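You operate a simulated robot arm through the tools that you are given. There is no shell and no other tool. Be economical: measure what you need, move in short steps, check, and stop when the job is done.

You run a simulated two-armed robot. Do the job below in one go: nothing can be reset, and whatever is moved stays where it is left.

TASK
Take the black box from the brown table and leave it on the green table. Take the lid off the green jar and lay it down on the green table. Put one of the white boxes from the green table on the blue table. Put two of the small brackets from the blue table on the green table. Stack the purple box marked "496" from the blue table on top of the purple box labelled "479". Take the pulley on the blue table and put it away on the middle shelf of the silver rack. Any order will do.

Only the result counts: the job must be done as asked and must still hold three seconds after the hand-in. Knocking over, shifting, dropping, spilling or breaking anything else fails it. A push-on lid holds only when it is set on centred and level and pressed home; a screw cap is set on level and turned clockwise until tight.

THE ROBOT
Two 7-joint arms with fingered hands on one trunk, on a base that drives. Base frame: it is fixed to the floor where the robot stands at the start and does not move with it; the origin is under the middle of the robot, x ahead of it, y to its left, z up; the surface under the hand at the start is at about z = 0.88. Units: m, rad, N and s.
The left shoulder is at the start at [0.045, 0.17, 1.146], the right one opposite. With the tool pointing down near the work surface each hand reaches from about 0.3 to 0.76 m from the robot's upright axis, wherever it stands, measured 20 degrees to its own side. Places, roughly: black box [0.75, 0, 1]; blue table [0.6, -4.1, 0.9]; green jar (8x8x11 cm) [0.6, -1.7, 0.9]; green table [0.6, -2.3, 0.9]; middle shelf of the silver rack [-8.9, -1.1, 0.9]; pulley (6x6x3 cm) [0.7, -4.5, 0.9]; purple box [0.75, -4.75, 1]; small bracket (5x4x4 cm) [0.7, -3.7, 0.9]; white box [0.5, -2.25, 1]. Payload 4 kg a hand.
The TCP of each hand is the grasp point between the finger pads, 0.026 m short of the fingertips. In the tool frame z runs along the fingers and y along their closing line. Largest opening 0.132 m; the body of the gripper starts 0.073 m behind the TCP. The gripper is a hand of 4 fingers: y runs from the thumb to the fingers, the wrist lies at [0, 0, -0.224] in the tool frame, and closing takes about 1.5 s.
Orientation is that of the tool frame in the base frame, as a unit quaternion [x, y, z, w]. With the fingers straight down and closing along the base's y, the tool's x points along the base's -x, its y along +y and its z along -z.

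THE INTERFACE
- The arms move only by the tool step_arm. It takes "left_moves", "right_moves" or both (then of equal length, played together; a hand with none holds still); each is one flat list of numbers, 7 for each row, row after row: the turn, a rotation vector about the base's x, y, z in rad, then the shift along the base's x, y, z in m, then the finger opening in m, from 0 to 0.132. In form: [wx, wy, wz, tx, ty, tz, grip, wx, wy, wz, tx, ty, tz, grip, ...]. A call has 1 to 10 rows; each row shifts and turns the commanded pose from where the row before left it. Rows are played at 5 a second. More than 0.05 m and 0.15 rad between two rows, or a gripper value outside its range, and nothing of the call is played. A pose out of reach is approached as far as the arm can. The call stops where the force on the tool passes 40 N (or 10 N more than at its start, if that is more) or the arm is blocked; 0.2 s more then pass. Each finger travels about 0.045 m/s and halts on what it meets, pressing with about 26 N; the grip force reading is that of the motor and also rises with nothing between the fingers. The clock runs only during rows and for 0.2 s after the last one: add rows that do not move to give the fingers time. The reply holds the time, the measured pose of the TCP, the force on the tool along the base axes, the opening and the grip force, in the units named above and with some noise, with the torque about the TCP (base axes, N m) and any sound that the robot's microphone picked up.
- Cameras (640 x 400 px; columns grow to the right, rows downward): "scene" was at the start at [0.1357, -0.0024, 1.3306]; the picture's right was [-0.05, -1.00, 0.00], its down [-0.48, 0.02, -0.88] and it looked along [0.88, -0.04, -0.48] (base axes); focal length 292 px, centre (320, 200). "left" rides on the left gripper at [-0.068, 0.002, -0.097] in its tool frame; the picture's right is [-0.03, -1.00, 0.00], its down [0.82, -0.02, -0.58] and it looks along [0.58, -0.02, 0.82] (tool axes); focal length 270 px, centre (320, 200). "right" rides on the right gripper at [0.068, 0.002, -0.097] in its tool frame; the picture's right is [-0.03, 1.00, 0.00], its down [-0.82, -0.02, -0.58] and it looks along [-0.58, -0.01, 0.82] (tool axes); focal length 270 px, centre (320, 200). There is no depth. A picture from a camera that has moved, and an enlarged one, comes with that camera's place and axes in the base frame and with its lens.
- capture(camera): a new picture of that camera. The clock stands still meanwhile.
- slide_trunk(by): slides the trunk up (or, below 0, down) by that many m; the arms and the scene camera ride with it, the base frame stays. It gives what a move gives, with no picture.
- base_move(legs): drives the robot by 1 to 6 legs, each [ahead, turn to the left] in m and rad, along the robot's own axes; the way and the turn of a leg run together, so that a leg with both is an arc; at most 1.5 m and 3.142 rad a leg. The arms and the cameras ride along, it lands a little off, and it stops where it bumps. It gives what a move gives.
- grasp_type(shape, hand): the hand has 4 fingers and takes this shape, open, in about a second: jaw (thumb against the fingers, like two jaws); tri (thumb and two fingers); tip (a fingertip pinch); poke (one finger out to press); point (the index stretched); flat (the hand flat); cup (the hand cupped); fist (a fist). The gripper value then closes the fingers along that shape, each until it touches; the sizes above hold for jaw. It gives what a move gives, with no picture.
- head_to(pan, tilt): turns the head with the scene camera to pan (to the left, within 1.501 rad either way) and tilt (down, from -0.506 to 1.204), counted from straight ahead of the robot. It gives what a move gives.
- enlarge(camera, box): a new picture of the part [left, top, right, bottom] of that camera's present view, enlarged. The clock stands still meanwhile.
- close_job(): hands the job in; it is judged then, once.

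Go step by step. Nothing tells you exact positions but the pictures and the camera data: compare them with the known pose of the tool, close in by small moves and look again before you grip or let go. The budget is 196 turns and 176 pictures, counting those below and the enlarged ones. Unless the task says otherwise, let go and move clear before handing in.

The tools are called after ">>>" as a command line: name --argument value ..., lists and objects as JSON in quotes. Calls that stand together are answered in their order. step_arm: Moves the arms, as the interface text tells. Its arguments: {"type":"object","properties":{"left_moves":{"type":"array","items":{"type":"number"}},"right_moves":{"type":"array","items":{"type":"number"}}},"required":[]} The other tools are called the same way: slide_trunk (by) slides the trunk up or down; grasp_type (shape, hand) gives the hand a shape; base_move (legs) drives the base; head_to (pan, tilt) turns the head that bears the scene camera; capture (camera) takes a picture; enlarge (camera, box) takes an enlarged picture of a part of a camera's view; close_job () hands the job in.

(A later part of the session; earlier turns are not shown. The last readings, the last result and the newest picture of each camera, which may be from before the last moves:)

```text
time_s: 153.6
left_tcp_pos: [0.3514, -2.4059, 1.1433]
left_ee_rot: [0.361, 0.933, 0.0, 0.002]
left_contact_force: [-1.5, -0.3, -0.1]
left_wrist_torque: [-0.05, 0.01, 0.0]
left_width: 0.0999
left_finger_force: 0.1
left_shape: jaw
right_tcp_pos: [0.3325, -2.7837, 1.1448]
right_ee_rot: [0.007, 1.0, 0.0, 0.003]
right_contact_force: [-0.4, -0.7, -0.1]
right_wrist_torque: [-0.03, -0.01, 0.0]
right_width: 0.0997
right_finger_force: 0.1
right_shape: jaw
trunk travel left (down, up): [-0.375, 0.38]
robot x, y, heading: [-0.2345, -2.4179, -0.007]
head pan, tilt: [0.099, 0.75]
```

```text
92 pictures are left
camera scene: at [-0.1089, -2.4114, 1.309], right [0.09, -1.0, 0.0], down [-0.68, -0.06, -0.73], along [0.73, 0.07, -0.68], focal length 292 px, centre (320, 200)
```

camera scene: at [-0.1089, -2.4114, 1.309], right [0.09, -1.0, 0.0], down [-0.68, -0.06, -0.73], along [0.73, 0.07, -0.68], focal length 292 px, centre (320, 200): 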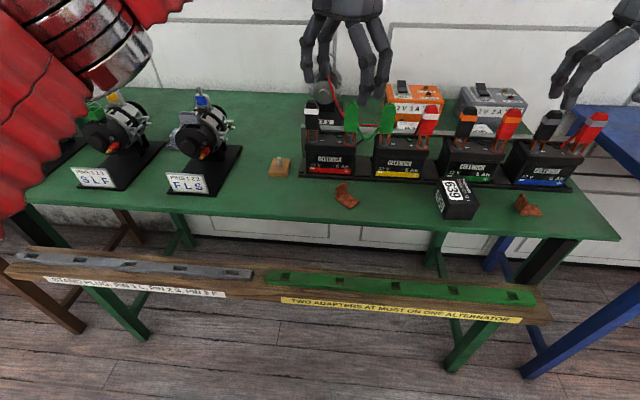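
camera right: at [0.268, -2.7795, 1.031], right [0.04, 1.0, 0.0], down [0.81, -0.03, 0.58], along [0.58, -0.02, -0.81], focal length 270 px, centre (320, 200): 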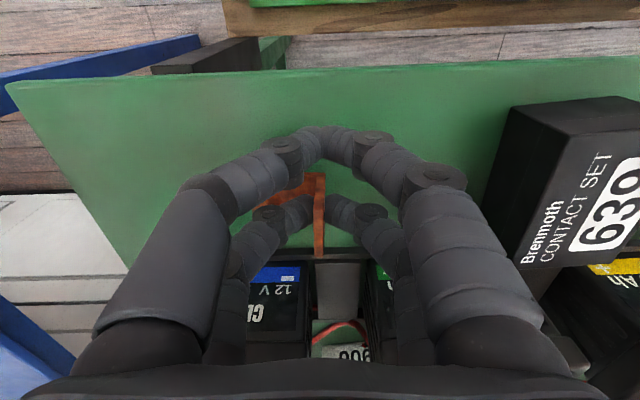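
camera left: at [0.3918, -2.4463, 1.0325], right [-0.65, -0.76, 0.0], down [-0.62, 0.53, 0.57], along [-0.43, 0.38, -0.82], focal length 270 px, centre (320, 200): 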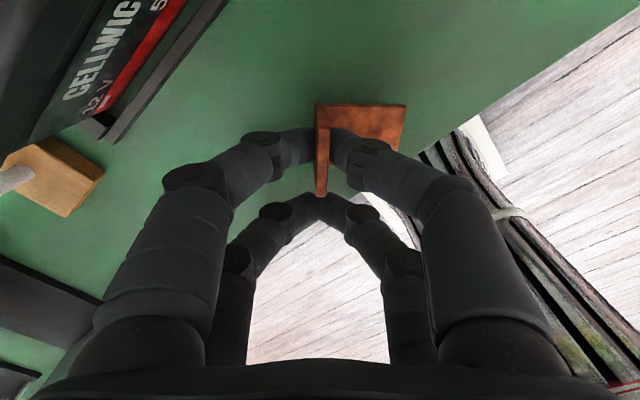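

Both brackets are down. Next is the jar; I'll square the left hand, retract both arms and drive to y≈-1.75.

>>> step_arm --left_moves '[0, 0, 0.145, -0.02, 0.02, 0.01, 0.1, 0, 0, 0.145, -0.02, 0.02, 0.01, 0.1, 0, 0, 0.145, -0.02, 0.02, 0.01, 0.1, 0, 0, 0.145, -0.02, 0.02, 0.01, 0.1, 0, 0, 0.145, -0.02, 0.02, 0.01, 0.1]' --right_moves '[0, 0, 0, -0.02, 0.03, 0.02, 0.1, 0, 0, 0, -0.02, 0.03, 0.02, 0.1, 0, 0, 0, -0.02, 0.03, 0.01, 0.1, 0, 0, 0, -0.02, 0, 0, 0.1, 0, 0, 0, 0, 0, 0, 0.1]'

>>> base_move --legs '[[-0.15, 0], [0, 0.8]]'

>>> base_move --legs '[[0.12, 0.4], [0.1, 0.37], [0.45, 0]]'

>>> base_move --legs '[[0, -0.8]]'

>>> base_move --legs '[[0.05, -0.77]]'

>>> capture --camera "scene"

```text
time_s: 154.8
left_tcp_pos: [0.2525, -2.3028, 1.193]
left_ee_rot: [0.005, 1.0, 0.0, 0.002]
left_contact_force: [-0.4, -0.4, 0.7]
left_wrist_torque: [-0.01, 0.01, -0.01]
left_width: 0.0998
left_finger_force: 0.0
left_shape: jaw
right_tcp_pos: [0.2531, -2.6905, 1.1933]
right_ee_rot: [0.007, 1.0, -0.001, 0.004]
right_contact_force: [0.5, 0.1, 0.2]
right_wrist_torque: [0.0, 0.03, 0.0]
right_width: 0.0997
right_finger_force: 0.1
right_shape: jaw
trunk travel left (down, up): [-0.375, 0.38]
robot x, y, heading: [-0.2366, -2.4191, -0.01]
head pan, tilt: [0.099, 0.75]
```

```text
time_s: 158.6
left_tcp_pos: [-0.1307, -1.9847, 1.1922]
left_ee_rot: [-0.387, 0.922, 0.001, 0.002]
left_contact_force: [0.7, -0.1, 0.1]
left_wrist_torque: [-0.01, -0.02, 0.01]
left_width: 0.0999
left_finger_force: 0.0
left_shape: jaw
right_tcp_pos: [0.1498, -2.2518, 1.1942]
right_ee_rot: [-0.387, 0.922, 0.0, 0.003]
right_contact_force: [1.2, -0.2, -0.1]
right_wrist_torque: [-0.01, 0.0, -0.01]
right_width: 0.0999
right_finger_force: 0.0
right_shape: jaw
trunk travel left (down, up): [-0.375, 0.38]
robot x, y, heading: [-0.3513, -2.4565, 0.799]
head pan, tilt: [0.099, 0.75]
```

```text
time_s: 163.9
left_tcp_pos: [-0.4275, -1.3124, 1.1922]
left_ee_rot: [-0.702, 0.712, 0.001, 0.0]
left_contact_force: [-0.1, -0.5, -0.5]
left_wrist_torque: [-0.01, 0.01, 0.03]
left_width: 0.1
left_finger_force: 0.0
left_shape: jaw
right_tcp_pos: [-0.0395, -1.3131, 1.193]
right_ee_rot: [-0.702, 0.713, -0.001, 0.003]
right_contact_force: [-0.1, 0.4, 0.1]
right_wrist_torque: [-0.07, -0.04, -0.02]
right_width: 0.1
right_finger_force: 0.0
right_shape: jaw
trunk travel left (down, up): [-0.375, 0.38]
robot x, y, heading: [-0.2495, -1.8034, 1.553]
head pan, tilt: [0.099, 0.75]
```

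```text
time_s: 166.7
left_tcp_pos: [-0.0134, -1.3372, 1.194]
left_ee_rot: [-0.365, 0.931, 0.001, 0.001]
left_contact_force: [-0.8, -0.3, -0.3]
left_wrist_torque: [-0.02, 0.03, 0.01]
left_width: 0.1003
left_finger_force: 0.2
left_shape: jaw
right_tcp_pos: [0.2522, -1.6174, 1.1936]
right_ee_rot: [-0.363, 0.932, 0.001, 0.002]
right_contact_force: [-0.6, 0.5, -1.4]
right_wrist_torque: [-0.01, -0.02, 0.01]
right_width: 0.1002
right_finger_force: 0.1
right_shape: jaw
trunk travel left (down, up): [-0.375, 0.38]
robot x, y, heading: [-0.2771, -1.7677, 0.75]
head pan, tilt: [0.099, 0.75]
```

```text
time_s: 169.4
left_tcp_pos: [0.2568, -1.6325, 1.1939]
left_ee_rot: [0.019, 1.0, 0.001, 0.002]
left_contact_force: [-0.6, -0.3, 0.3]
left_wrist_torque: [0.02, -0.02, -0.02]
left_width: 0.1004
left_finger_force: 0.1
left_shape: jaw
right_tcp_pos: [0.2472, -2.0183, 1.1958]
right_ee_rot: [0.02, 1.0, 0.0, 0.003]
right_contact_force: [-0.2, -0.8, 1.0]
right_wrist_torque: [0.02, 0.0, 0.01]
right_width: 0.0998
right_finger_force: 0.1
right_shape: jaw
trunk travel left (down, up): [-0.375, 0.38]
robot x, y, heading: [-0.2344, -1.7032, -0.032]
head pan, tilt: [0.099, 0.75]
```

```text
91 pictures are left
camera scene: at [-0.1047, -1.6982, 1.3088], right [0.07, -1.0, 0.0], down [-0.68, -0.05, -0.73], along [0.73, 0.05, -0.68], focal length 292 px, centre (320, 200)
```

scene: 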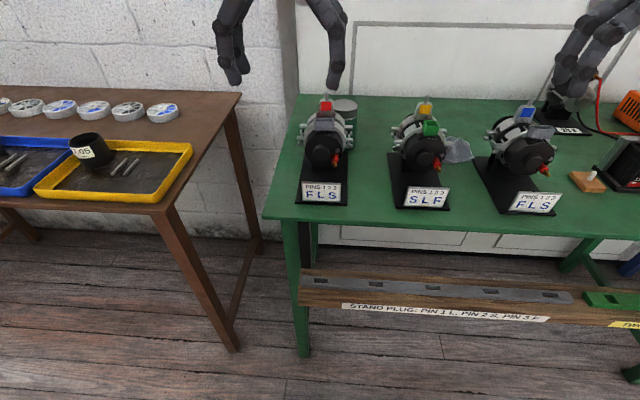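

The jar is behind the first alternator at about (0.61, -1.71). I'll drive in closer and zoom in on its lid.

>>> base_move --legs '[[0.2, 0.03]]'

>>> head_to --pan 0.0 --tilt 0.6

>>> capture --camera "scene"

>>> enlarge --camera "scene" --box '[290, 120, 386, 180]'

```text
time_s: 171.0
left_tcp_pos: [0.4571, -1.6165, 1.1953]
left_ee_rot: [0.001, 1.0, 0.001, 0.002]
left_contact_force: [0.0, 0.7, -0.1]
left_wrist_torque: [-0.03, 0.02, 0.02]
left_width: 0.1001
left_finger_force: 0.1
left_shape: jaw
right_tcp_pos: [0.4612, -2.0019, 1.1956]
right_ee_rot: [0.004, 1.0, -0.001, 0.002]
right_contact_force: [0.5, 0.1, -1.0]
right_wrist_torque: [-0.03, 0.04, -0.01]
right_width: 0.0999
right_finger_force: 0.1
right_shape: jaw
trunk travel left (down, up): [-0.375, 0.38]
robot x, y, heading: [-0.0271, -1.704, 0.01]
head pan, tilt: [0.099, 0.75]
```

```text
time_s: 171.7
left_tcp_pos: [0.4561, -1.617, 1.195]
left_ee_rot: [0.002, 1.0, 0.001, 0.002]
left_contact_force: [0.0, 0.4, -0.1]
left_wrist_torque: [0.02, -0.01, -0.01]
left_width: 0.1003
left_finger_force: 0.1
left_shape: jaw
right_tcp_pos: [0.4592, -2.0036, 1.196]
right_ee_rot: [0.003, 1.0, -0.001, 0.002]
right_contact_force: [-0.4, -0.2, 0.1]
right_wrist_torque: [-0.03, 0.01, 0.01]
right_width: 0.1
right_finger_force: 0.1
right_shape: jaw
trunk travel left (down, up): [-0.375, 0.38]
robot x, y, heading: [-0.0288, -1.71, 0.003]
head pan, tilt: [0.0, 0.6]
```

```text
90 pictures are left
camera scene: at [0.1026, -1.7051, 1.3217], right [0.0, -1.0, 0.0], down [-0.57, 0.0, -0.82], along [0.82, 0.0, -0.57], focal length 292 px, centre (320, 200)
```

scene: 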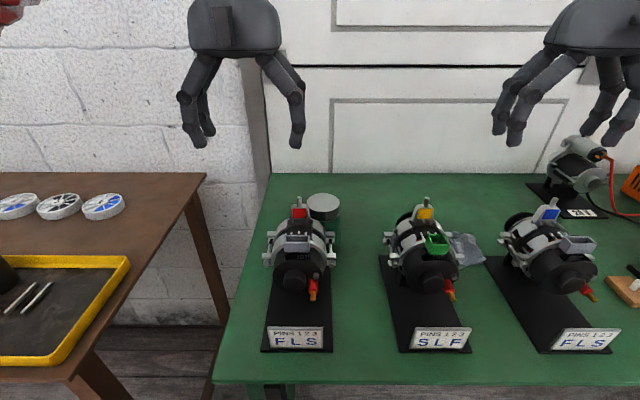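

```text
6.67 times, centred on (338, 150) of scene
camera zoom: at [0.1026, -1.7051, 1.3217], right [0.0, -1.0, 0.0], down [-0.57, 0.0, -0.82], along [0.82, 0.0, -0.57], focal length 1947 px, centre (200, 533)
```

zoom: 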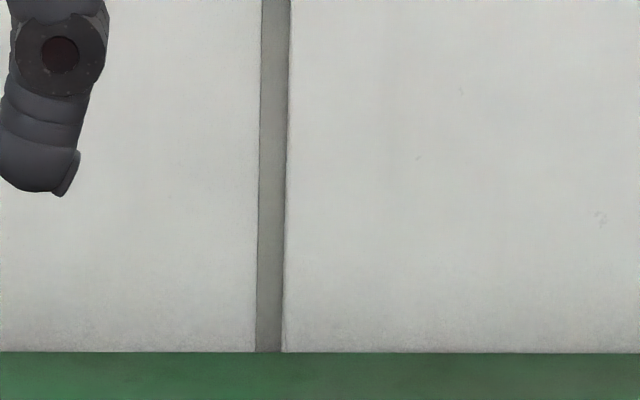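

>>> enlarge --camera "scene" --box '[280, 180, 376, 240]'

```text
6.67 times, centred on (328, 210) of scene
camera zoom: at [0.1026, -1.7051, 1.3217], right [0.0, -1.0, 0.0], down [-0.57, 0.0, -0.82], along [0.82, 0.0, -0.57], focal length 1947 px, centre (267, 133)
```

zoom: 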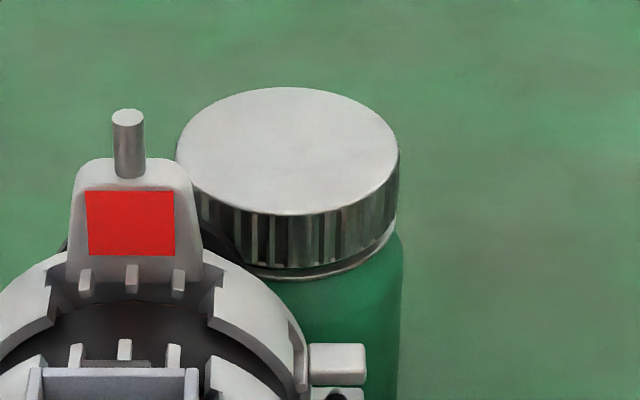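

It's a ridged screw cap about 6.6 cm wide, centred near (0.571, -1.711) with its top at z≈0.99. I'll move the left hand out of the way and bring the right hand above the cap for a look from there.

>>> step_arm --left_moves '[0, 0, 0, -0.02, 0.04, 0, 0.1, 0, 0, 0, -0.02, 0.04, 0, 0.1, 0, 0, 0, -0.02, 0.04, 0, 0.1, 0, 0, 0, -0.02, 0.02, 0, 0.1, 0, 0, 0, 0, 0, 0, 0.1, 0, 0, 0, 0, 0, 0, 0.1, 0, 0, 0, 0, 0, 0, 0.1, 0, 0, 0, 0, 0, 0, 0.1]' --right_moves '[0, 0, 0, 0, 0, 0, 0.1, 0, 0, 0, 0.016, 0.042, 0, 0.1, 0, 0, 0, 0.016, 0.042, 0, 0.1, 0, 0, 0, 0.016, 0.042, 0, 0.1, 0, 0, 0, 0.016, 0.042, 0, 0.1, 0, 0, 0, 0.016, 0.042, 0, 0.1, 0, 0, 0, 0.016, 0.042, 0, 0.1, 0, 0, 0, 0.015, 0.041, 0, 0.1]'

>>> capture --camera "right"

>>> enlarge --camera "right" --box '[220, 40, 460, 190]'

```text
time_s: 173.5
left_tcp_pos: [0.376, -1.4763, 1.1933]
left_ee_rot: [0.001, 1.0, 0.0, 0.002]
left_contact_force: [0.3, 0.3, 1.2]
left_wrist_torque: [-0.02, 0.02, 0.0]
left_width: 0.0999
left_finger_force: 0.0
left_shape: jaw
right_tcp_pos: [0.5727, -1.7067, 1.1975]
right_ee_rot: [0.002, 1.0, -0.002, 0.003]
right_contact_force: [1.0, -0.5, -0.5]
right_wrist_torque: [-0.02, -0.04, 0.01]
right_width: 0.1001
right_finger_force: 0.0
right_shape: jaw
trunk travel left (down, up): [-0.375, 0.38]
robot x, y, heading: [-0.0256, -1.7046, 0.006]
head pan, tilt: [0.0, 0.6]
```

```text
87 pictures are left
camera right: at [0.5039, -1.704, 1.2937], right [0.03, 1.0, 0.0], down [0.81, -0.02, 0.58], along [0.58, -0.02, -0.81], focal length 270 px, centre (320, 200)
```

right: 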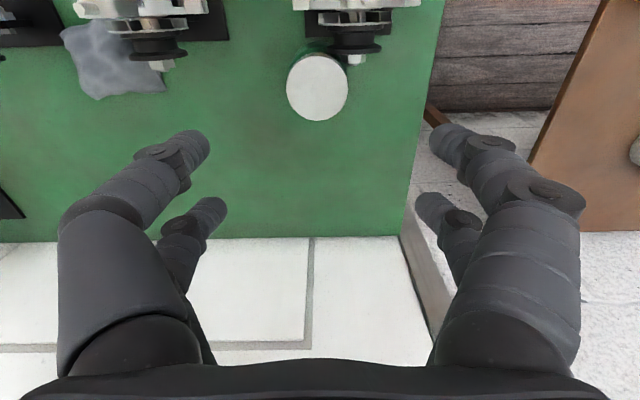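

```text
2.67 times, centred on (340, 115) of right
camera zoom: at [0.5039, -1.704, 1.2937], right [0.03, 1.0, 0.0], down [0.81, -0.02, 0.58], along [0.58, -0.02, -0.81], focal length 721 px, centre (267, 427)
```

zoom: 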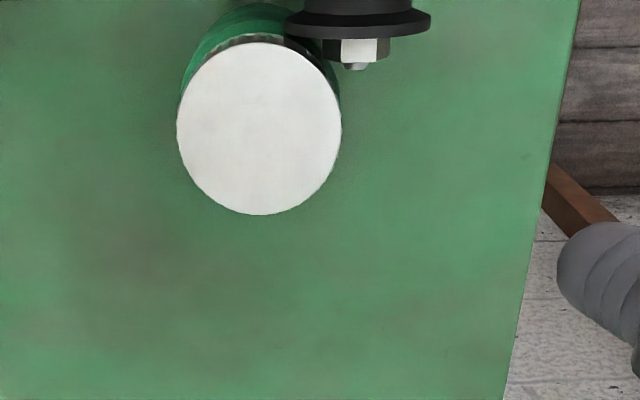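

From two views, the cap centre is (0.5755, -1.711), its top z≈0.986 and diameter 6.6 cm. The alternator's pulley and nut sit close to its front left. I'll turn the right hand so the fingers close on the diagonal, clear of the pulley, and come down to just above the cap.

>>> step_arm --right_moves '[0, 0, -0.14, 0.001, -0.002, 0, 0.09, 0, 0, -0.14, 0.001, -0.002, 0, 0.085, 0, 0, -0.14, 0.001, 0, 0, 0.085, 0, 0, -0.14, 0, 0, -0.03, 0.085, 0, 0, -0.14, 0, 0, -0.04, 0.085, 0, 0, -0.14, 0, 0, -0.05, 0.085, 0, 0, 0, 0, 0, -0.03, 0.085, 0, 0, 0, 0, 0, 0, 0.085]'

>>> capture --camera "right"

>>> enlarge --camera "scene" --box '[248, 130, 408, 230]'

```text
time_s: 175.3
left_tcp_pos: [0.3764, -1.4784, 1.1939]
left_ee_rot: [0.001, 1.0, 0.001, 0.002]
left_contact_force: [0.6, 0.6, 0.0]
left_wrist_torque: [-0.04, 0.03, 0.0]
left_width: 0.1
left_finger_force: 0.2
left_shape: jaw
right_tcp_pos: [0.5758, -1.7153, 1.0476]
right_ee_rot: [0.41, 0.912, -0.002, 0.004]
right_contact_force: [0.4, 0.0, -0.1]
right_wrist_torque: [0.01, -0.01, -0.03]
right_width: 0.0852
right_finger_force: 0.0
right_shape: jaw
trunk travel left (down, up): [-0.375, 0.38]
robot x, y, heading: [-0.0304, -1.7079, -0.0]
head pan, tilt: [0.0, 0.6]
```

```text
85 pictures are left
camera right: at [0.5317, -1.6618, 1.1441], right [0.77, 0.64, 0.0], down [0.52, -0.62, 0.58], along [0.37, -0.45, -0.81], focal length 270 px, centre (320, 200)
```

right: 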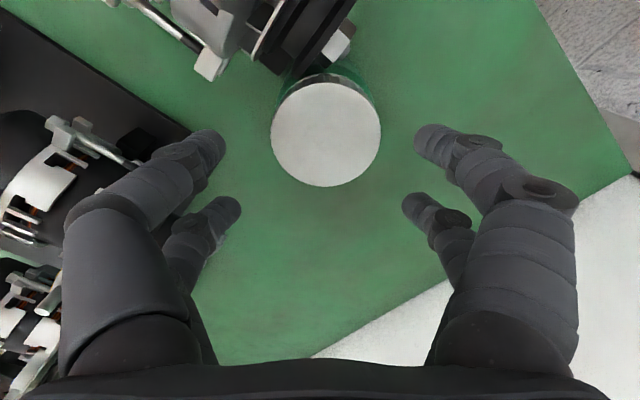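

```text
4.00 times, centred on (328, 180) of scene
camera zoom: at [0.103, -1.7051, 1.3218], right [0.0, -1.0, 0.0], down [-0.57, 0.0, -0.82], along [0.82, 0.0, -0.57], focal length 1168 px, centre (288, 280)
```

zoom: 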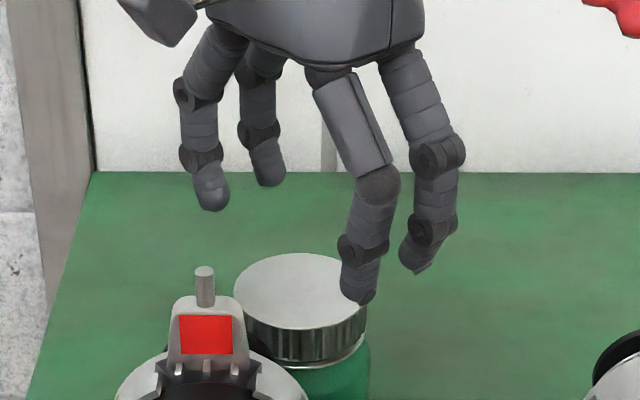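

The cap is centred between the fingers and the pulley is clear of both. I'll lower to the cap and close.

>>> step_arm --right_moves '[0, 0, 0, -0.001, 0.005, -0.02, 0.085, 0, 0, 0, 0, 0, -0.02, 0.085, 0, 0, 0, 0, 0, -0.013, 0.085, 0, 0, 0, 0, 0, 0, 0.05, 0, 0, 0, 0, 0, 0, 0.05, 0, 0, 0, 0, 0, 0, 0.05, 0, 0, 0, 0, 0, 0, 0.05]'

>>> capture --camera "right"

>>> enlarge --camera "scene" --box '[248, 130, 408, 230]'

```text
time_s: 176.9
left_tcp_pos: [0.3764, -1.4786, 1.1936]
left_ee_rot: [0.001, 1.0, 0.0, 0.002]
left_contact_force: [0.5, 0.8, 0.7]
left_wrist_torque: [-0.06, 0.03, -0.02]
left_width: 0.1001
left_finger_force: 0.0
left_shape: jaw
right_tcp_pos: [0.5741, -1.7109, 0.9916]
right_ee_rot: [0.411, 0.912, -0.003, 0.002]
right_contact_force: [-0.2, -0.2, -2.2]
right_wrist_torque: [-0.02, 0.06, 0.03]
right_width: 0.0465
right_finger_force: 26.1
right_shape: jaw
trunk travel left (down, up): [-0.375, 0.38]
robot x, y, heading: [-0.0354, -1.7064, 0.005]
head pan, tilt: [0.0, 0.6]
```

```text
83 pictures are left
camera right: at [0.5298, -1.6558, 1.0894], right [0.77, 0.64, 0.0], down [0.52, -0.62, 0.58], along [0.37, -0.45, -0.81], focal length 270 px, centre (320, 200)
```

right: 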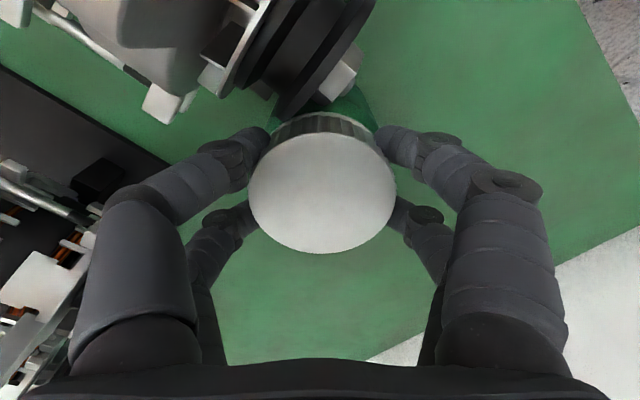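

```text
4.00 times, centred on (328, 180) of scene
camera zoom: at [0.1032, -1.7051, 1.3217], right [0.0, -1.0, 0.0], down [-0.57, 0.0, -0.82], along [0.82, 0.0, -0.57], focal length 1168 px, centre (288, 280)
```

zoom: 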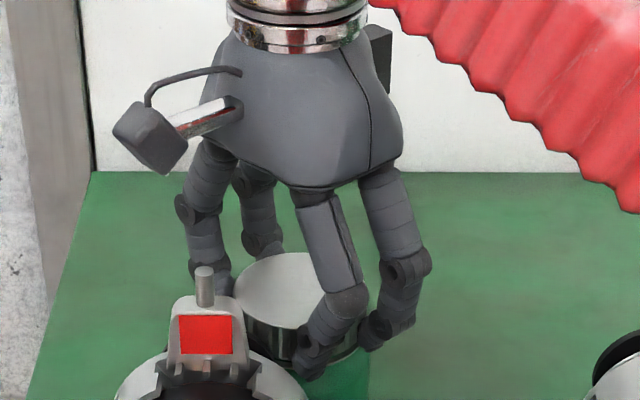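

All four fingers are on the cap. I'll turn 0.3 rad counter-clockwise and watch the torque.

>>> step_arm --right_moves '[0, 0, 0.1, 0, 0, 0, 0.04, 0, 0, 0.1, 0, 0, 0, 0.04, 0, 0, 0.1, 0, 0, 0, 0.04, 0, 0, 0, 0, 0, 0, 0.04]'

>>> capture --camera "right"

>>> enlarge --camera "scene" --box '[264, 170, 376, 240]'

```text
time_s: 177.9
left_tcp_pos: [0.3758, -1.4795, 1.195]
left_ee_rot: [0.0, 1.0, 0.001, 0.001]
left_contact_force: [-1.3, -0.3, -0.5]
left_wrist_torque: [-0.01, 0.01, 0.01]
left_width: 0.1001
left_finger_force: 0.0
left_shape: jaw
right_tcp_pos: [0.5731, -1.7089, 0.9932]
right_ee_rot: [0.269, 0.963, -0.002, 0.002]
right_contact_force: [-0.4, 0.4, -0.2]
right_wrist_torque: [-0.06, 0.03, 0.02]
right_width: 0.0459
right_finger_force: 26.4
right_shape: jaw
trunk travel left (down, up): [-0.375, 0.38]
robot x, y, heading: [-0.0331, -1.7108, 0.002]
head pan, tilt: [0.0, 0.6]
```

```text
81 pictures are left
camera right: at [0.5155, -1.6711, 1.0896], right [0.54, 0.84, 0.0], down [0.69, -0.44, 0.58], along [0.49, -0.32, -0.81], focal length 270 px, centre (320, 200)
```

right: 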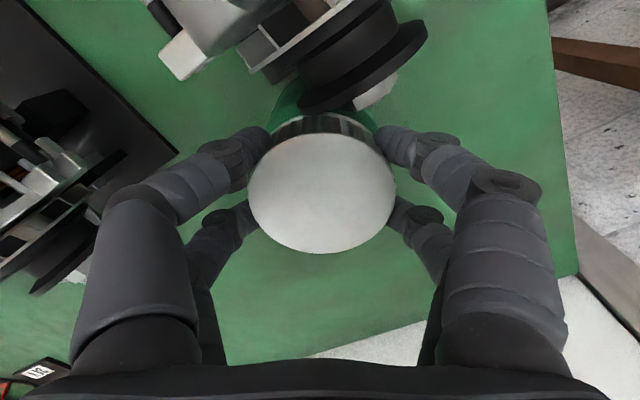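

```text
5.71 times, centred on (320, 205) of scene
camera zoom: at [0.1033, -1.7051, 1.3217], right [0.0, -1.0, 0.0], down [-0.57, 0.0, -0.82], along [0.82, 0.0, -0.57], focal length 1669 px, centre (320, 171)
```

zoom: 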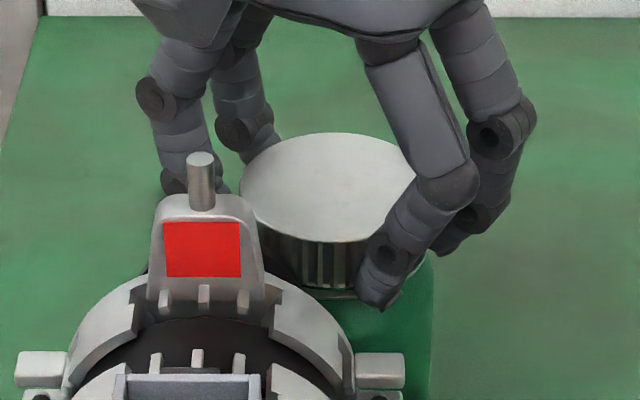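

It turns with almost no torque. There's still room, so I'll turn a little more and then check.

>>> step_arm --right_moves '[0, 0, 0.1, 0, 0, 0, 0.04, 0, 0, 0.1, 0, 0, 0, 0.04, 0, 0, 0, 0, 0, 0, 0.04]'

>>> capture --camera "right"

```text
time_s: 178.7
left_tcp_pos: [0.3769, -1.4784, 1.1943]
left_ee_rot: [0.001, 1.0, 0.001, 0.002]
left_contact_force: [0.2, 0.2, -0.6]
left_wrist_torque: [0.01, -0.01, 0.0]
left_width: 0.0999
left_finger_force: 0.2
left_shape: jaw
right_tcp_pos: [0.5731, -1.7088, 0.9933]
right_ee_rot: [0.171, 0.985, -0.001, 0.002]
right_contact_force: [0.0, 0.0, -0.4]
right_wrist_torque: [-0.03, -0.02, 0.01]
right_width: 0.0459
right_finger_force: 26.1
right_shape: jaw
trunk travel left (down, up): [-0.375, 0.38]
robot x, y, heading: [-0.0318, -1.7078, -0.0]
head pan, tilt: [0.0, 0.6]
```

```text
79 pictures are left
camera right: at [0.5086, -1.6832, 1.0895], right [0.36, 0.93, 0.0], down [0.76, -0.29, 0.58], along [0.54, -0.21, -0.81], focal length 270 px, centre (320, 200)
```

right: 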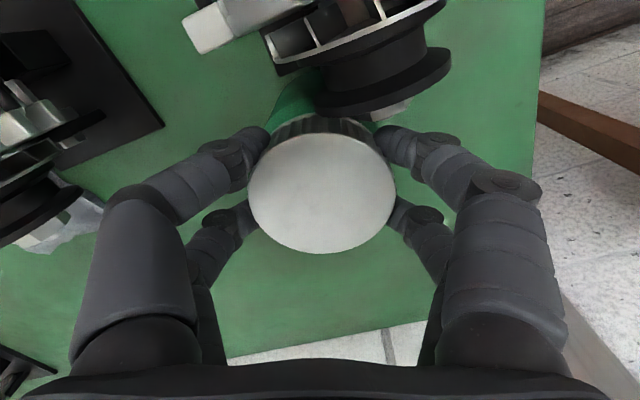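

I've turned about 0.5 rad and the nut is now next to the right finger. I'll test with a gentle 1 cm lift to see whether the cap comes off alone.

>>> step_arm --right_moves '[0, 0, 0, 0, 0, 0.005, 0.04, 0, 0, 0, 0, 0, 0.005, 0.04, 0, 0, 0, 0, 0, 0, 0.04]'

>>> enlarge --camera "scene" --box '[264, 170, 376, 240]'

```text
time_s: 179.5
left_tcp_pos: [0.3778, -1.478, 1.1935]
left_ee_rot: [0.0, 1.0, 0.001, 0.002]
left_contact_force: [0.9, 0.5, 0.1]
left_wrist_torque: [-0.02, -0.02, -0.02]
left_width: 0.0998
left_finger_force: 0.1
left_shape: jaw
right_tcp_pos: [0.5742, -1.7097, 1.0038]
right_ee_rot: [0.172, 0.985, -0.002, 0.003]
right_contact_force: [-0.1, 0.2, -5.1]
right_wrist_torque: [0.0, 0.01, -0.02]
right_width: 0.0461
right_finger_force: 26.3
right_shape: jaw
trunk travel left (down, up): [-0.375, 0.38]
robot x, y, heading: [-0.0294, -1.707, 0.006]
head pan, tilt: [0.0, 0.6]
```

```text
5.71 times, centred on (320, 205) of scene
camera zoom: at [0.1036, -1.7051, 1.3216], right [0.0, -1.0, 0.0], down [-0.57, 0.0, -0.82], along [0.82, 0.0, -0.57], focal length 1669 px, centre (320, 171)
```

zoom: 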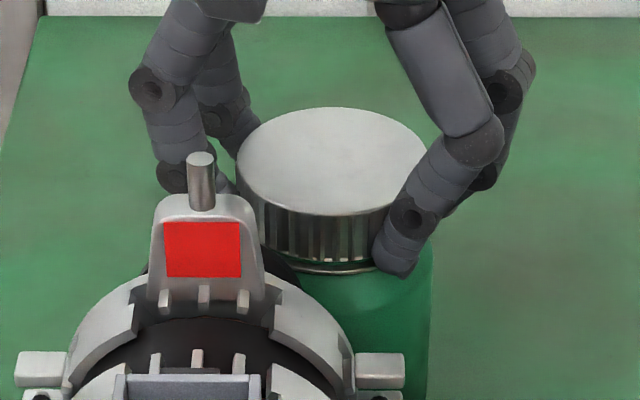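

The 5 N load shows the jar came up with the cap, still screwed on. I'll set it back down in the same spot, regrip at the start of the window, and then turn while pressing down so the jar is held by the table.

>>> step_arm --right_moves '[0, 0, 0, 0, 0, -0.005, 0.04, 0, 0, 0, 0, 0, -0.005, 0.04, 0, 0, 0, 0, 0, -0.001, 0.04, 0, 0, 0, 0, 0, 0, 0.08, 0, 0, 0, 0, 0, 0, 0.08, 0, 0, 0, 0, 0, 0, 0.08, 0, 0, -0.15, 0, 0, 0.002, 0.08, 0, 0, -0.15, 0, 0, 0, 0.08, 0, 0, -0.15, 0, 0, 0, 0.08, 0, 0, -0.15, 0, 0, 0, 0.08]'

>>> capture --camera "right"

>>> enlarge --camera "scene" --box '[264, 170, 376, 240]'

```text
time_s: 181.7
left_tcp_pos: [0.3762, -1.4779, 1.1935]
left_ee_rot: [0.001, 1.0, 0.001, 0.001]
left_contact_force: [0.1, 0.4, 1.2]
left_wrist_torque: [0.03, -0.03, 0.02]
left_width: 0.1003
left_finger_force: 0.0
left_shape: jaw
right_tcp_pos: [0.5737, -1.709, 0.9934]
right_ee_rot: [0.457, 0.89, -0.002, 0.002]
right_contact_force: [0.3, -0.3, -0.2]
right_wrist_torque: [-0.02, 0.0, -0.02]
right_width: 0.0792
right_finger_force: 0.1
right_shape: jaw
trunk travel left (down, up): [-0.375, 0.38]
robot x, y, heading: [-0.0283, -1.7051, 0.0]
head pan, tilt: [0.0, 0.6]
```

```text
77 pictures are left
camera right: at [0.5354, -1.6498, 1.0905], right [0.83, 0.56, 0.0], down [0.46, -0.67, 0.58], along [0.33, -0.48, -0.81], focal length 270 px, centre (320, 200)
```

right: 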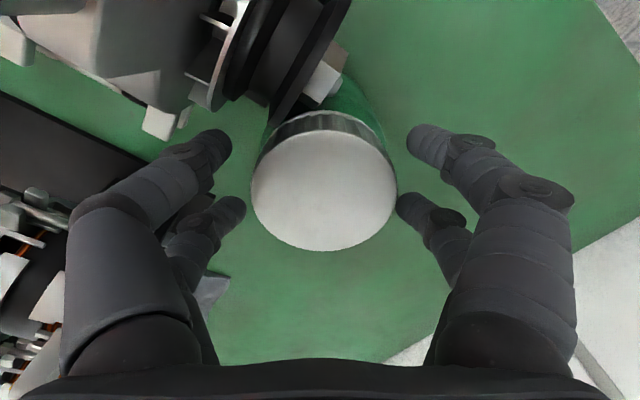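

```text
5.71 times, centred on (320, 205) of scene
camera zoom: at [0.1031, -1.7051, 1.3217], right [0.0, -1.0, 0.0], down [-0.57, 0.0, -0.82], along [0.82, 0.0, -0.57], focal length 1669 px, centre (320, 171)
```

zoom: 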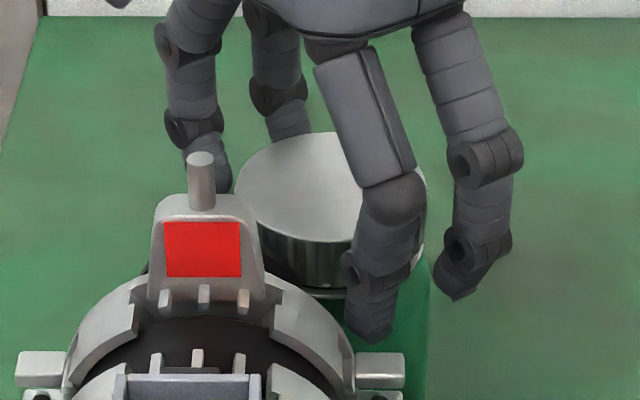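

Now I'll close and press down gently to see the force.

>>> step_arm --right_moves '[0, 0, 0, 0, 0, -0.002, 0.08, 0, 0, 0, 0, 0, 0, 0.04, 0, 0, 0, 0, 0, 0, 0.04, 0, 0, 0, 0, 0, 0, 0.04, 0, 0, 0, 0, 0, 0, 0.04, 0, 0, 0, 0, 0, -0.002, 0.03, 0, 0, 0, 0, 0, -0.002, 0.03, 0, 0, 0, 0, 0, 0, 0.03]'

```text
time_s: 183.5
left_tcp_pos: [0.376, -1.478, 1.1952]
left_ee_rot: [0.001, 1.0, 0.001, 0.003]
left_contact_force: [-0.7, 0.7, 0.3]
left_wrist_torque: [0.0, -0.02, 0.01]
left_width: 0.1002
left_finger_force: 0.0
left_shape: jaw
right_tcp_pos: [0.5722, -1.7095, 0.9904]
right_ee_rot: [0.456, 0.89, -0.001, 0.004]
right_contact_force: [4.2, 1.4, 17.6]
right_wrist_torque: [0.11, -0.13, 0.01]
right_width: 0.0465
right_finger_force: 25.5
right_shape: jaw
trunk travel left (down, up): [-0.375, 0.38]
robot x, y, heading: [-0.0316, -1.7095, 0.001]
head pan, tilt: [0.0, 0.6]
```

Pressing with about 18 N. I'll turn counter-clockwise by 0.6 rad.

>>> step_arm --right_moves '[0, 0, 0.1, 0, 0, 0, 0.03, 0, 0, 0.1, 0, 0, 0, 0.03, 0, 0, 0.1, 0, 0, 0, 0.03]'

>>> step_arm --right_moves '[0, 0, 0.1, 0, 0, 0, 0.03, 0, 0, 0.1, 0, 0, 0, 0.03, 0, 0, 0.1, 0, 0, 0, 0.03]'

>>> enlarge --camera "scene" --box '[264, 170, 376, 240]'

```text
time_s: 184.3
left_tcp_pos: [0.3747, -1.4788, 1.1949]
left_ee_rot: [0.001, 1.0, 0.001, 0.002]
left_contact_force: [-0.1, 0.0, 0.7]
left_wrist_torque: [-0.02, 0.0, -0.02]
left_width: 0.1001
left_finger_force: 0.1
left_shape: jaw
right_tcp_pos: [0.5715, -1.7082, 0.9904]
right_ee_rot: [0.318, 0.948, -0.002, 0.005]
right_contact_force: [0.3, -1.1, 23.3]
right_wrist_torque: [0.04, 0.02, -0.2]
right_width: 0.0467
right_finger_force: 26.2
right_shape: jaw
trunk travel left (down, up): [-0.375, 0.38]
robot x, y, heading: [-0.0307, -1.7101, 0.004]
head pan, tilt: [0.0, 0.6]
```

```text
time_s: 185.1
left_tcp_pos: [0.3741, -1.4792, 1.1957]
left_ee_rot: [0.002, 1.0, 0.001, 0.002]
left_contact_force: [-0.2, 0.0, -1.1]
left_wrist_torque: [-0.02, 0.0, -0.01]
left_width: 0.1002
left_finger_force: 0.0
left_shape: jaw
right_tcp_pos: [0.5721, -1.709, 0.9901]
right_ee_rot: [0.171, 0.985, -0.001, 0.004]
right_contact_force: [3.1, -3.0, 28.3]
right_wrist_torque: [-0.03, 0.04, -0.08]
right_width: 0.0468
right_finger_force: 26.4
right_shape: jaw
trunk travel left (down, up): [-0.375, 0.38]
robot x, y, heading: [-0.0311, -1.7081, 0.004]
head pan, tilt: [0.0, 0.6]
```

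```text
5.71 times, centred on (320, 205) of scene
camera zoom: at [0.1008, -1.7055, 1.3221], right [0.0, -1.0, 0.0], down [-0.56, 0.0, -0.83], along [0.83, 0.0, -0.56], focal length 1669 px, centre (320, 171)
```

zoom: 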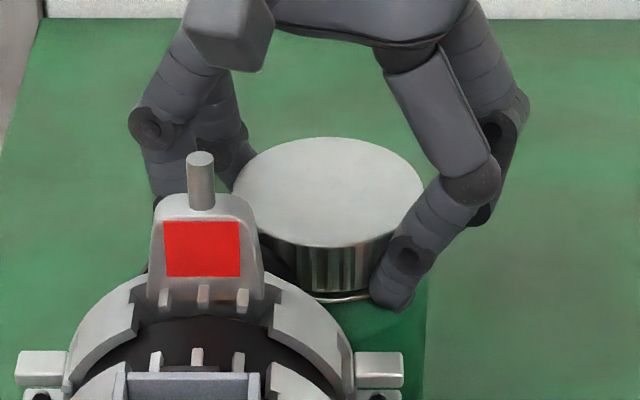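

The torque and the rising reaction suggest the cap is now turning against the jar. I'll repeat the stroke: release, turn back, regrip, press, turn.

>>> step_arm --right_moves '[0, 0, 0, 0, 0, 0.005, 0.08, 0, 0, 0, 0, 0, 0, 0.08, 0, 0, 0, 0, 0, 0, 0.08, 0, 0, -0.15, 0, 0, 0, 0.08, 0, 0, -0.15, 0, 0, 0, 0.08, 0, 0, -0.15, 0, 0, 0, 0.08, 0, 0, -0.15, 0, 0, 0, 0.08, 0, 0, 0, 0, 0, 0, 0.03, 0, 0, 0, 0, 0, 0, 0.03, 0, 0, 0, 0, 0, 0, 0.03]'

>>> step_arm --right_moves '[0, 0, 0, 0, 0, 0, 0.03, 0, 0, 0, 0, 0, -0.003, 0.03, 0, 0, 0, 0, 0, -0.002, 0.03, 0, 0, 0.15, 0, 0, 0, 0.03, 0, 0, 0.15, 0, 0, 0, 0.03, 0, 0, 0.15, 0, 0, 0, 0.03, 0, 0, 0.15, 0, 0, 0, 0.03]'

>>> step_arm --right_moves '[0, 0, 0, 0, 0, 0.005, 0.08, 0, 0, 0, 0, 0, 0, 0.08, 0, 0, 0, 0, 0, 0, 0.08, 0, 0, -0.15, 0, 0, 0, 0.08, 0, 0, -0.15, 0, 0, 0, 0.08, 0, 0, -0.15, 0, 0, 0, 0.08, 0, 0, -0.15, 0, 0, 0, 0.08, 0, 0, 0, 0, 0, 0, 0.03, 0, 0, 0, 0, 0, 0, 0.03, 0, 0, 0, 0, 0, 0, 0.03]'

>>> enlarge --camera "scene" --box '[264, 170, 376, 240]'

```text
time_s: 187.3
left_tcp_pos: [0.3763, -1.4779, 1.1938]
left_ee_rot: [0.001, 1.0, 0.002, 0.002]
left_contact_force: [-0.4, 0.4, 0.1]
left_wrist_torque: [0.02, 0.01, 0.02]
left_width: 0.1004
left_finger_force: 0.0
left_shape: jaw
right_tcp_pos: [0.5724, -1.7084, 0.9925]
right_ee_rot: [0.456, 0.89, -0.003, 0.001]
right_contact_force: [-0.2, -0.7, -0.9]
right_wrist_torque: [0.0, 0.04, 0.02]
right_width: 0.0479
right_finger_force: 26.0
right_shape: jaw
trunk travel left (down, up): [-0.375, 0.38]
robot x, y, heading: [-0.0333, -1.707, 0.005]
head pan, tilt: [0.0, 0.6]
```

```text
time_s: 188.9
left_tcp_pos: [0.3741, -1.4784, 1.1958]
left_ee_rot: [0.001, 1.0, 0.001, 0.002]
left_contact_force: [0.1, -0.6, -0.1]
left_wrist_torque: [0.0, -0.01, 0.01]
left_width: 0.1002
left_finger_force: 0.0
left_shape: jaw
right_tcp_pos: [0.5721, -1.7098, 0.9899]
right_ee_rot: [0.17, 0.985, 0.001, 0.005]
right_contact_force: [6.1, -0.6, 28.8]
right_wrist_torque: [-0.02, -0.02, -0.11]
right_width: 0.048
right_finger_force: 26.0
right_shape: jaw
trunk travel left (down, up): [-0.375, 0.38]
robot x, y, heading: [-0.0293, -1.7074, 0.003]
head pan, tilt: [0.0, 0.6]
```

```text
time_s: 191.1
left_tcp_pos: [0.3768, -1.4776, 1.1947]
left_ee_rot: [0.0, 1.0, 0.001, 0.002]
left_contact_force: [0.1, 0.4, 0.8]
left_wrist_torque: [0.0, 0.03, 0.0]
left_width: 0.1002
left_finger_force: 0.0
left_shape: jaw
right_tcp_pos: [0.5741, -1.7089, 0.9913]
right_ee_rot: [0.456, 0.89, -0.002, 0.003]
right_contact_force: [-0.6, -0.2, 0.1]
right_wrist_torque: [-0.02, 0.01, -0.01]
right_width: 0.0483
right_finger_force: 26.2
right_shape: jaw
trunk travel left (down, up): [-0.375, 0.38]
robot x, y, heading: [-0.033, -1.7088, 0.002]
head pan, tilt: [0.0, 0.6]
```

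```text
5.71 times, centred on (320, 205) of scene
camera zoom: at [0.1033, -1.7052, 1.3217], right [0.0, -1.0, 0.0], down [-0.57, 0.0, -0.82], along [0.82, 0.0, -0.57], focal length 1669 px, centre (320, 171)
```

zoom: 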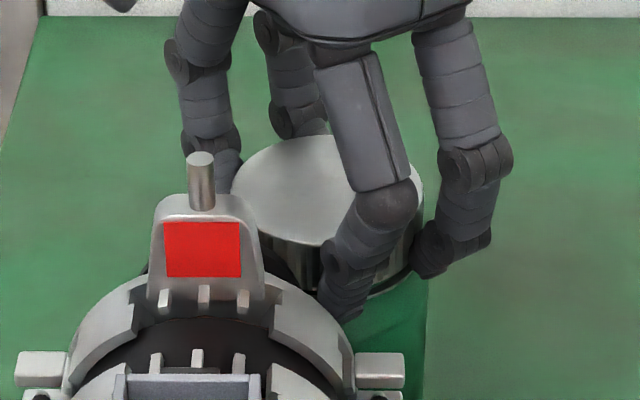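

Continuing with another two strokes.

>>> step_arm --right_moves '[0, 0, 0, 0, 0, -0.003, 0.03, 0, 0, 0, 0, 0, -0.002, 0.03, 0, 0, 0.15, 0, 0, 0, 0.03, 0, 0, 0.15, 0, 0, 0, 0.03, 0, 0, 0.15, 0, 0, 0, 0.03, 0, 0, 0.15, 0, 0, 0, 0.03, 0, 0, 0, 0, 0, 0.005, 0.08, 0, 0, 0, 0, 0, 0, 0.08, 0, 0, 0, 0, 0, 0, 0.08]'

>>> step_arm --right_moves '[0, 0, -0.15, 0, 0, 0, 0.08, 0, 0, -0.15, 0, 0, 0, 0.08, 0, 0, -0.15, 0, 0, 0, 0.08, 0, 0, -0.15, 0, 0, 0, 0.08, 0, 0, 0, 0, 0, 0, 0.03, 0, 0, 0, 0, 0, 0, 0.03, 0, 0, 0, 0, 0, 0, 0.03, 0, 0, 0, 0, 0, 0, 0.03]'

>>> step_arm --right_moves '[0, 0, 0, 0, 0, -0.003, 0.03, 0, 0, 0, 0, 0, -0.002, 0.03, 0, 0, 0.15, 0, 0, 0, 0.03, 0, 0, 0.15, 0, 0, 0, 0.03, 0, 0, 0.15, 0, 0, 0, 0.03, 0, 0, 0.15, 0, 0, 0, 0.03]'

>>> step_arm --right_moves '[0, 0, 0, 0, 0, 0.005, 0.03, 0, 0, 0, 0, 0, 0.004, 0.03, 0, 0, 0, 0, 0, 0.004, 0.03, 0, 0, 0, 0, 0, 0, 0.03]'

>>> enlarge --camera "scene" --box '[264, 170, 376, 240]'

```text
time_s: 193.1
left_tcp_pos: [0.3756, -1.4782, 1.1948]
left_ee_rot: [0.0, 1.0, 0.001, 0.001]
left_contact_force: [-1.0, -0.4, -0.3]
left_wrist_torque: [0.0, 0.01, -0.01]
left_width: 0.1002
left_finger_force: 0.0
left_shape: jaw
right_tcp_pos: [0.5722, -1.7088, 0.9926]
right_ee_rot: [0.172, 0.985, -0.002, 0.002]
right_contact_force: [-0.6, -0.1, -0.3]
right_wrist_torque: [0.0, 0.0, -0.02]
right_width: 0.0794
right_finger_force: 0.1
right_shape: jaw
trunk travel left (down, up): [-0.375, 0.38]
robot x, y, heading: [-0.0327, -1.708, -0.001]
head pan, tilt: [0.0, 0.6]
```

```text
time_s: 194.9
left_tcp_pos: [0.3763, -1.4778, 1.1932]
left_ee_rot: [0.001, 1.0, 0.001, 0.002]
left_contact_force: [-0.2, 0.2, 0.4]
left_wrist_torque: [0.0, -0.02, -0.02]
left_width: 0.1001
left_finger_force: 0.0
left_shape: jaw
right_tcp_pos: [0.5731, -1.7087, 0.9936]
right_ee_rot: [0.455, 0.89, -0.002, 0.002]
right_contact_force: [0.1, -0.8, 0.6]
right_wrist_torque: [-0.01, 0.05, 0.0]
right_width: 0.048
right_finger_force: 26.4
right_shape: jaw
trunk travel left (down, up): [-0.375, 0.38]
robot x, y, heading: [-0.0294, -1.706, -0.0]
head pan, tilt: [0.0, 0.6]
```

```text
time_s: 196.3
left_tcp_pos: [0.3757, -1.4776, 1.1944]
left_ee_rot: [0.001, 1.0, 0.001, 0.003]
left_contact_force: [0.3, 0.8, 0.1]
left_wrist_torque: [0.01, -0.01, 0.01]
left_width: 0.0999
left_finger_force: 0.1
left_shape: jaw
right_tcp_pos: [0.5724, -1.7076, 0.9904]
right_ee_rot: [0.17, 0.985, 0.0, 0.006]
right_contact_force: [9.2, 1.5, 27.6]
right_wrist_torque: [0.19, -0.17, -0.06]
right_width: 0.0483
right_finger_force: 26.2
right_shape: jaw
trunk travel left (down, up): [-0.375, 0.38]
robot x, y, heading: [-0.0305, -1.7091, -0.002]
head pan, tilt: [0.0, 0.6]
```

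```text
time_s: 197.3
left_tcp_pos: [0.3776, -1.4783, 1.193]
left_ee_rot: [0.002, 1.0, 0.002, 0.001]
left_contact_force: [0.8, 0.4, -0.7]
left_wrist_torque: [0.01, 0.03, -0.02]
left_width: 0.1003
left_finger_force: 0.1
left_shape: jaw
right_tcp_pos: [0.5748, -1.7102, 0.9993]
right_ee_rot: [0.173, 0.985, -0.002, 0.001]
right_contact_force: [0.2, -0.5, -4.2]
right_wrist_torque: [0.0, -0.01, -0.01]
right_width: 0.0483
right_finger_force: 25.5
right_shape: jaw
trunk travel left (down, up): [-0.375, 0.38]
robot x, y, heading: [-0.0315, -1.706, 0.007]
head pan, tilt: [0.0, 0.6]
```

```text
5.71 times, centred on (320, 205) of scene
camera zoom: at [0.1037, -1.7052, 1.3216], right [0.0, -1.0, 0.0], down [-0.57, 0.0, -0.82], along [0.82, 0.0, -0.57], focal length 1669 px, centre (320, 171)
```

zoom: 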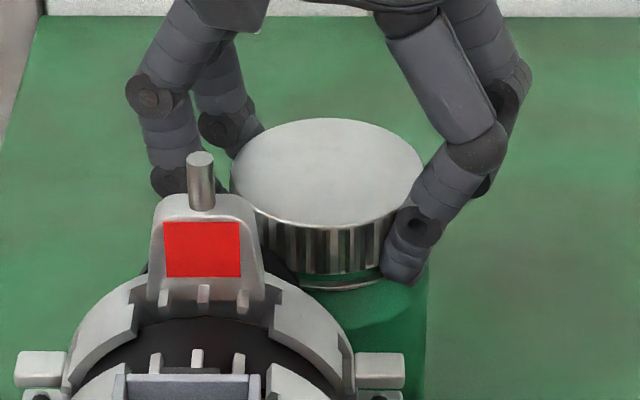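

There's now a visible gap between the cap and the neck ring, so the cap is unscrewing, though it still holds. I'll set it down and continue with strokes.

>>> step_arm --right_moves '[0, 0, 0, 0, 0, -0.004, 0.03, 0, 0, 0, 0, 0, -0.003, 0.03, 0, 0, 0, 0, 0, -0.001, 0.03, 0, 0, 0, 0, 0, 0.002, 0.08, 0, 0, 0, 0, 0, 0, 0.08, 0, 0, 0, 0, 0, 0, 0.08, 0, 0, -0.15, 0, 0, 0, 0.08, 0, 0, -0.15, 0, 0, 0, 0.08, 0, 0, -0.15, 0, 0, 0, 0.08, 0, 0, -0.15, 0, 0, 0, 0.08]'

>>> step_arm --right_moves '[0, 0, 0, 0, 0, 0, 0.03, 0, 0, 0, 0, 0, 0, 0.03, 0, 0, 0, 0, 0, 0, 0.03, 0, 0, 0, 0, 0, -0.003, 0.03, 0, 0, 0, 0, 0, -0.002, 0.03, 0, 0, 0.15, 0, 0, 0, 0.03, 0, 0, 0.15, 0, 0, 0, 0.03, 0, 0, 0.15, 0, 0, 0, 0.03, 0, 0, 0.15, 0, 0, 0, 0.03]'

>>> step_arm --right_moves '[0, 0, 0, 0, 0, 0.005, 0.08, 0, 0, 0, 0, 0, 0, 0.08, 0, 0, 0, 0, 0, 0, 0.08, 0, 0, -0.15, 0, 0, 0, 0.08, 0, 0, -0.15, 0, 0, 0, 0.08, 0, 0, -0.15, 0, 0, 0, 0.08, 0, 0, -0.15, 0, 0, 0, 0.08, 0, 0, 0, 0, 0, 0, 0.03, 0, 0, 0, 0, 0, 0, 0.03, 0, 0, 0, 0, 0, 0, 0.03]'

>>> step_arm --right_moves '[0, 0, 0, 0, 0, -0.003, 0.03, 0, 0, 0, 0, 0, -0.002, 0.03, 0, 0, 0.15, 0, 0, 0, 0.03, 0, 0, 0.15, 0, 0, 0, 0.03, 0, 0, 0.15, 0, 0, 0, 0.03, 0, 0, 0.15, 0, 0, 0, 0.03, 0, 0, 0, 0, 0, 0.005, 0.03]'

>>> enlarge --camera "scene" --box '[264, 170, 376, 240]'

```text
time_s: 199.5
left_tcp_pos: [0.3769, -1.4786, 1.1945]
left_ee_rot: [0.001, 1.0, 0.001, 0.002]
left_contact_force: [-0.1, -0.2, 1.3]
left_wrist_torque: [0.02, -0.01, -0.03]
left_width: 0.1002
left_finger_force: 0.0
left_shape: jaw
right_tcp_pos: [0.5722, -1.7091, 0.9942]
right_ee_rot: [0.457, 0.89, -0.002, 0.003]
right_contact_force: [0.4, -0.1, 0.5]
right_wrist_torque: [-0.02, 0.01, -0.01]
right_width: 0.0794
right_finger_force: 0.0
right_shape: jaw
trunk travel left (down, up): [-0.375, 0.38]
robot x, y, heading: [-0.0294, -1.7053, 0.004]
head pan, tilt: [0.0, 0.6]
```

```text
time_s: 201.5
left_tcp_pos: [0.3744, -1.4782, 1.1947]
left_ee_rot: [0.001, 1.0, 0.0, 0.002]
left_contact_force: [0.4, 0.8, -0.4]
left_wrist_torque: [0.01, 0.0, -0.01]
left_width: 0.1001
left_finger_force: 0.0
left_shape: jaw
right_tcp_pos: [0.5728, -1.7094, 0.9921]
right_ee_rot: [0.17, 0.985, 0.0, 0.005]
right_contact_force: [3.7, 1.8, 28.3]
right_wrist_torque: [0.07, 0.07, -0.03]
right_width: 0.0498
right_finger_force: 26.2
right_shape: jaw
trunk travel left (down, up): [-0.375, 0.38]
robot x, y, heading: [-0.0283, -1.7054, 0.004]
head pan, tilt: [0.0, 0.6]
```

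```text
time_s: 203.7
left_tcp_pos: [0.3765, -1.4784, 1.1937]
left_ee_rot: [0.001, 1.0, 0.0, 0.002]
left_contact_force: [-0.4, -0.4, -0.1]
left_wrist_torque: [-0.03, 0.0, -0.01]
left_width: 0.1
left_finger_force: 0.0
left_shape: jaw
right_tcp_pos: [0.5723, -1.7082, 0.9942]
right_ee_rot: [0.455, 0.89, -0.002, 0.002]
right_contact_force: [0.3, -0.6, -0.4]
right_wrist_torque: [-0.04, 0.02, 0.0]
right_width: 0.0491
right_finger_force: 26.0
right_shape: jaw
trunk travel left (down, up): [-0.375, 0.38]
robot x, y, heading: [-0.025, -1.7076, 0.008]
head pan, tilt: [0.0, 0.6]
```

```text
time_s: 205.3
left_tcp_pos: [0.3769, -1.4775, 1.1935]
left_ee_rot: [0.0, 1.0, 0.001, 0.001]
left_contact_force: [-0.4, 0.4, -0.4]
left_wrist_torque: [-0.02, -0.02, -0.01]
left_width: 0.1
left_finger_force: 0.1
left_shape: jaw
right_tcp_pos: [0.5716, -1.7096, 0.9932]
right_ee_rot: [0.171, 0.985, -0.001, 0.002]
right_contact_force: [7.4, 4.9, 14.9]
right_wrist_torque: [0.37, -0.25, -0.02]
right_width: 0.0495
right_finger_force: 25.9
right_shape: jaw
trunk travel left (down, up): [-0.375, 0.38]
robot x, y, heading: [-0.032, -1.7069, 0.006]
head pan, tilt: [0.0, 0.6]
```

```text
5.71 times, centred on (320, 205) of scene
camera zoom: at [0.1029, -1.7046, 1.3216], right [0.0, -1.0, 0.0], down [-0.57, 0.0, -0.82], along [0.82, 0.0, -0.57], focal length 1669 px, centre (320, 171)
```

zoom: 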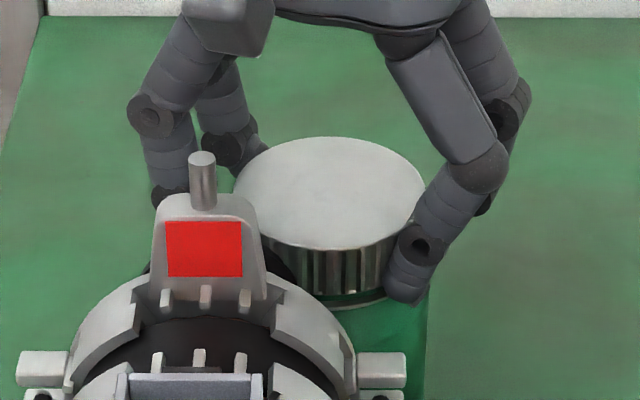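

Lateral forces changed, so the cap may be loose. I'll test with a small lift.

>>> step_arm --right_moves '[0, 0, 0, 0, 0, 0.005, 0.03, 0, 0, 0, 0, 0, 0.004, 0.03, 0, 0, 0, 0, 0, 0, 0.03]'

>>> enlarge --camera "scene" --box '[264, 170, 376, 240]'

```text
time_s: 206.1
left_tcp_pos: [0.3772, -1.4777, 1.1932]
left_ee_rot: [0.001, 1.0, 0.001, 0.002]
left_contact_force: [-0.8, -0.5, -0.9]
left_wrist_torque: [0.0, 0.02, -0.02]
left_width: 0.0999
left_finger_force: 0.1
left_shape: jaw
right_tcp_pos: [0.5733, -1.71, 1.0026]
right_ee_rot: [0.172, 0.985, -0.002, 0.0]
right_contact_force: [0.2, 0.1, -5.3]
right_wrist_torque: [-0.03, -0.02, -0.02]
right_width: 0.0492
right_finger_force: 26.2
right_shape: jaw
trunk travel left (down, up): [-0.375, 0.38]
robot x, y, heading: [-0.032, -1.7112, 0.003]
head pan, tilt: [0.0, 0.6]
```

```text
5.71 times, centred on (320, 205) of scene
camera zoom: at [0.1039, -1.7052, 1.3215], right [0.0, -1.0, 0.0], down [-0.57, 0.0, -0.82], along [0.82, 0.0, -0.57], focal length 1669 px, centre (320, 171)
```

zoom: 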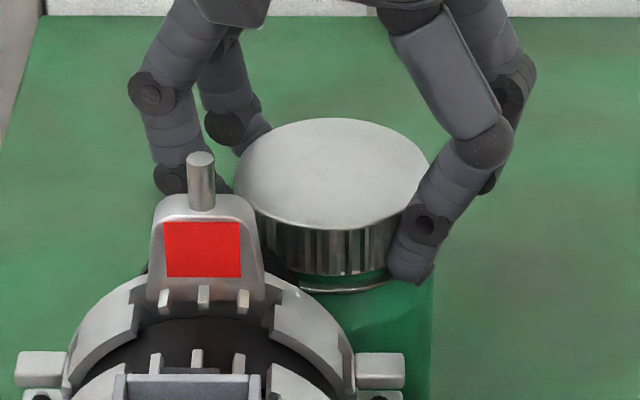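

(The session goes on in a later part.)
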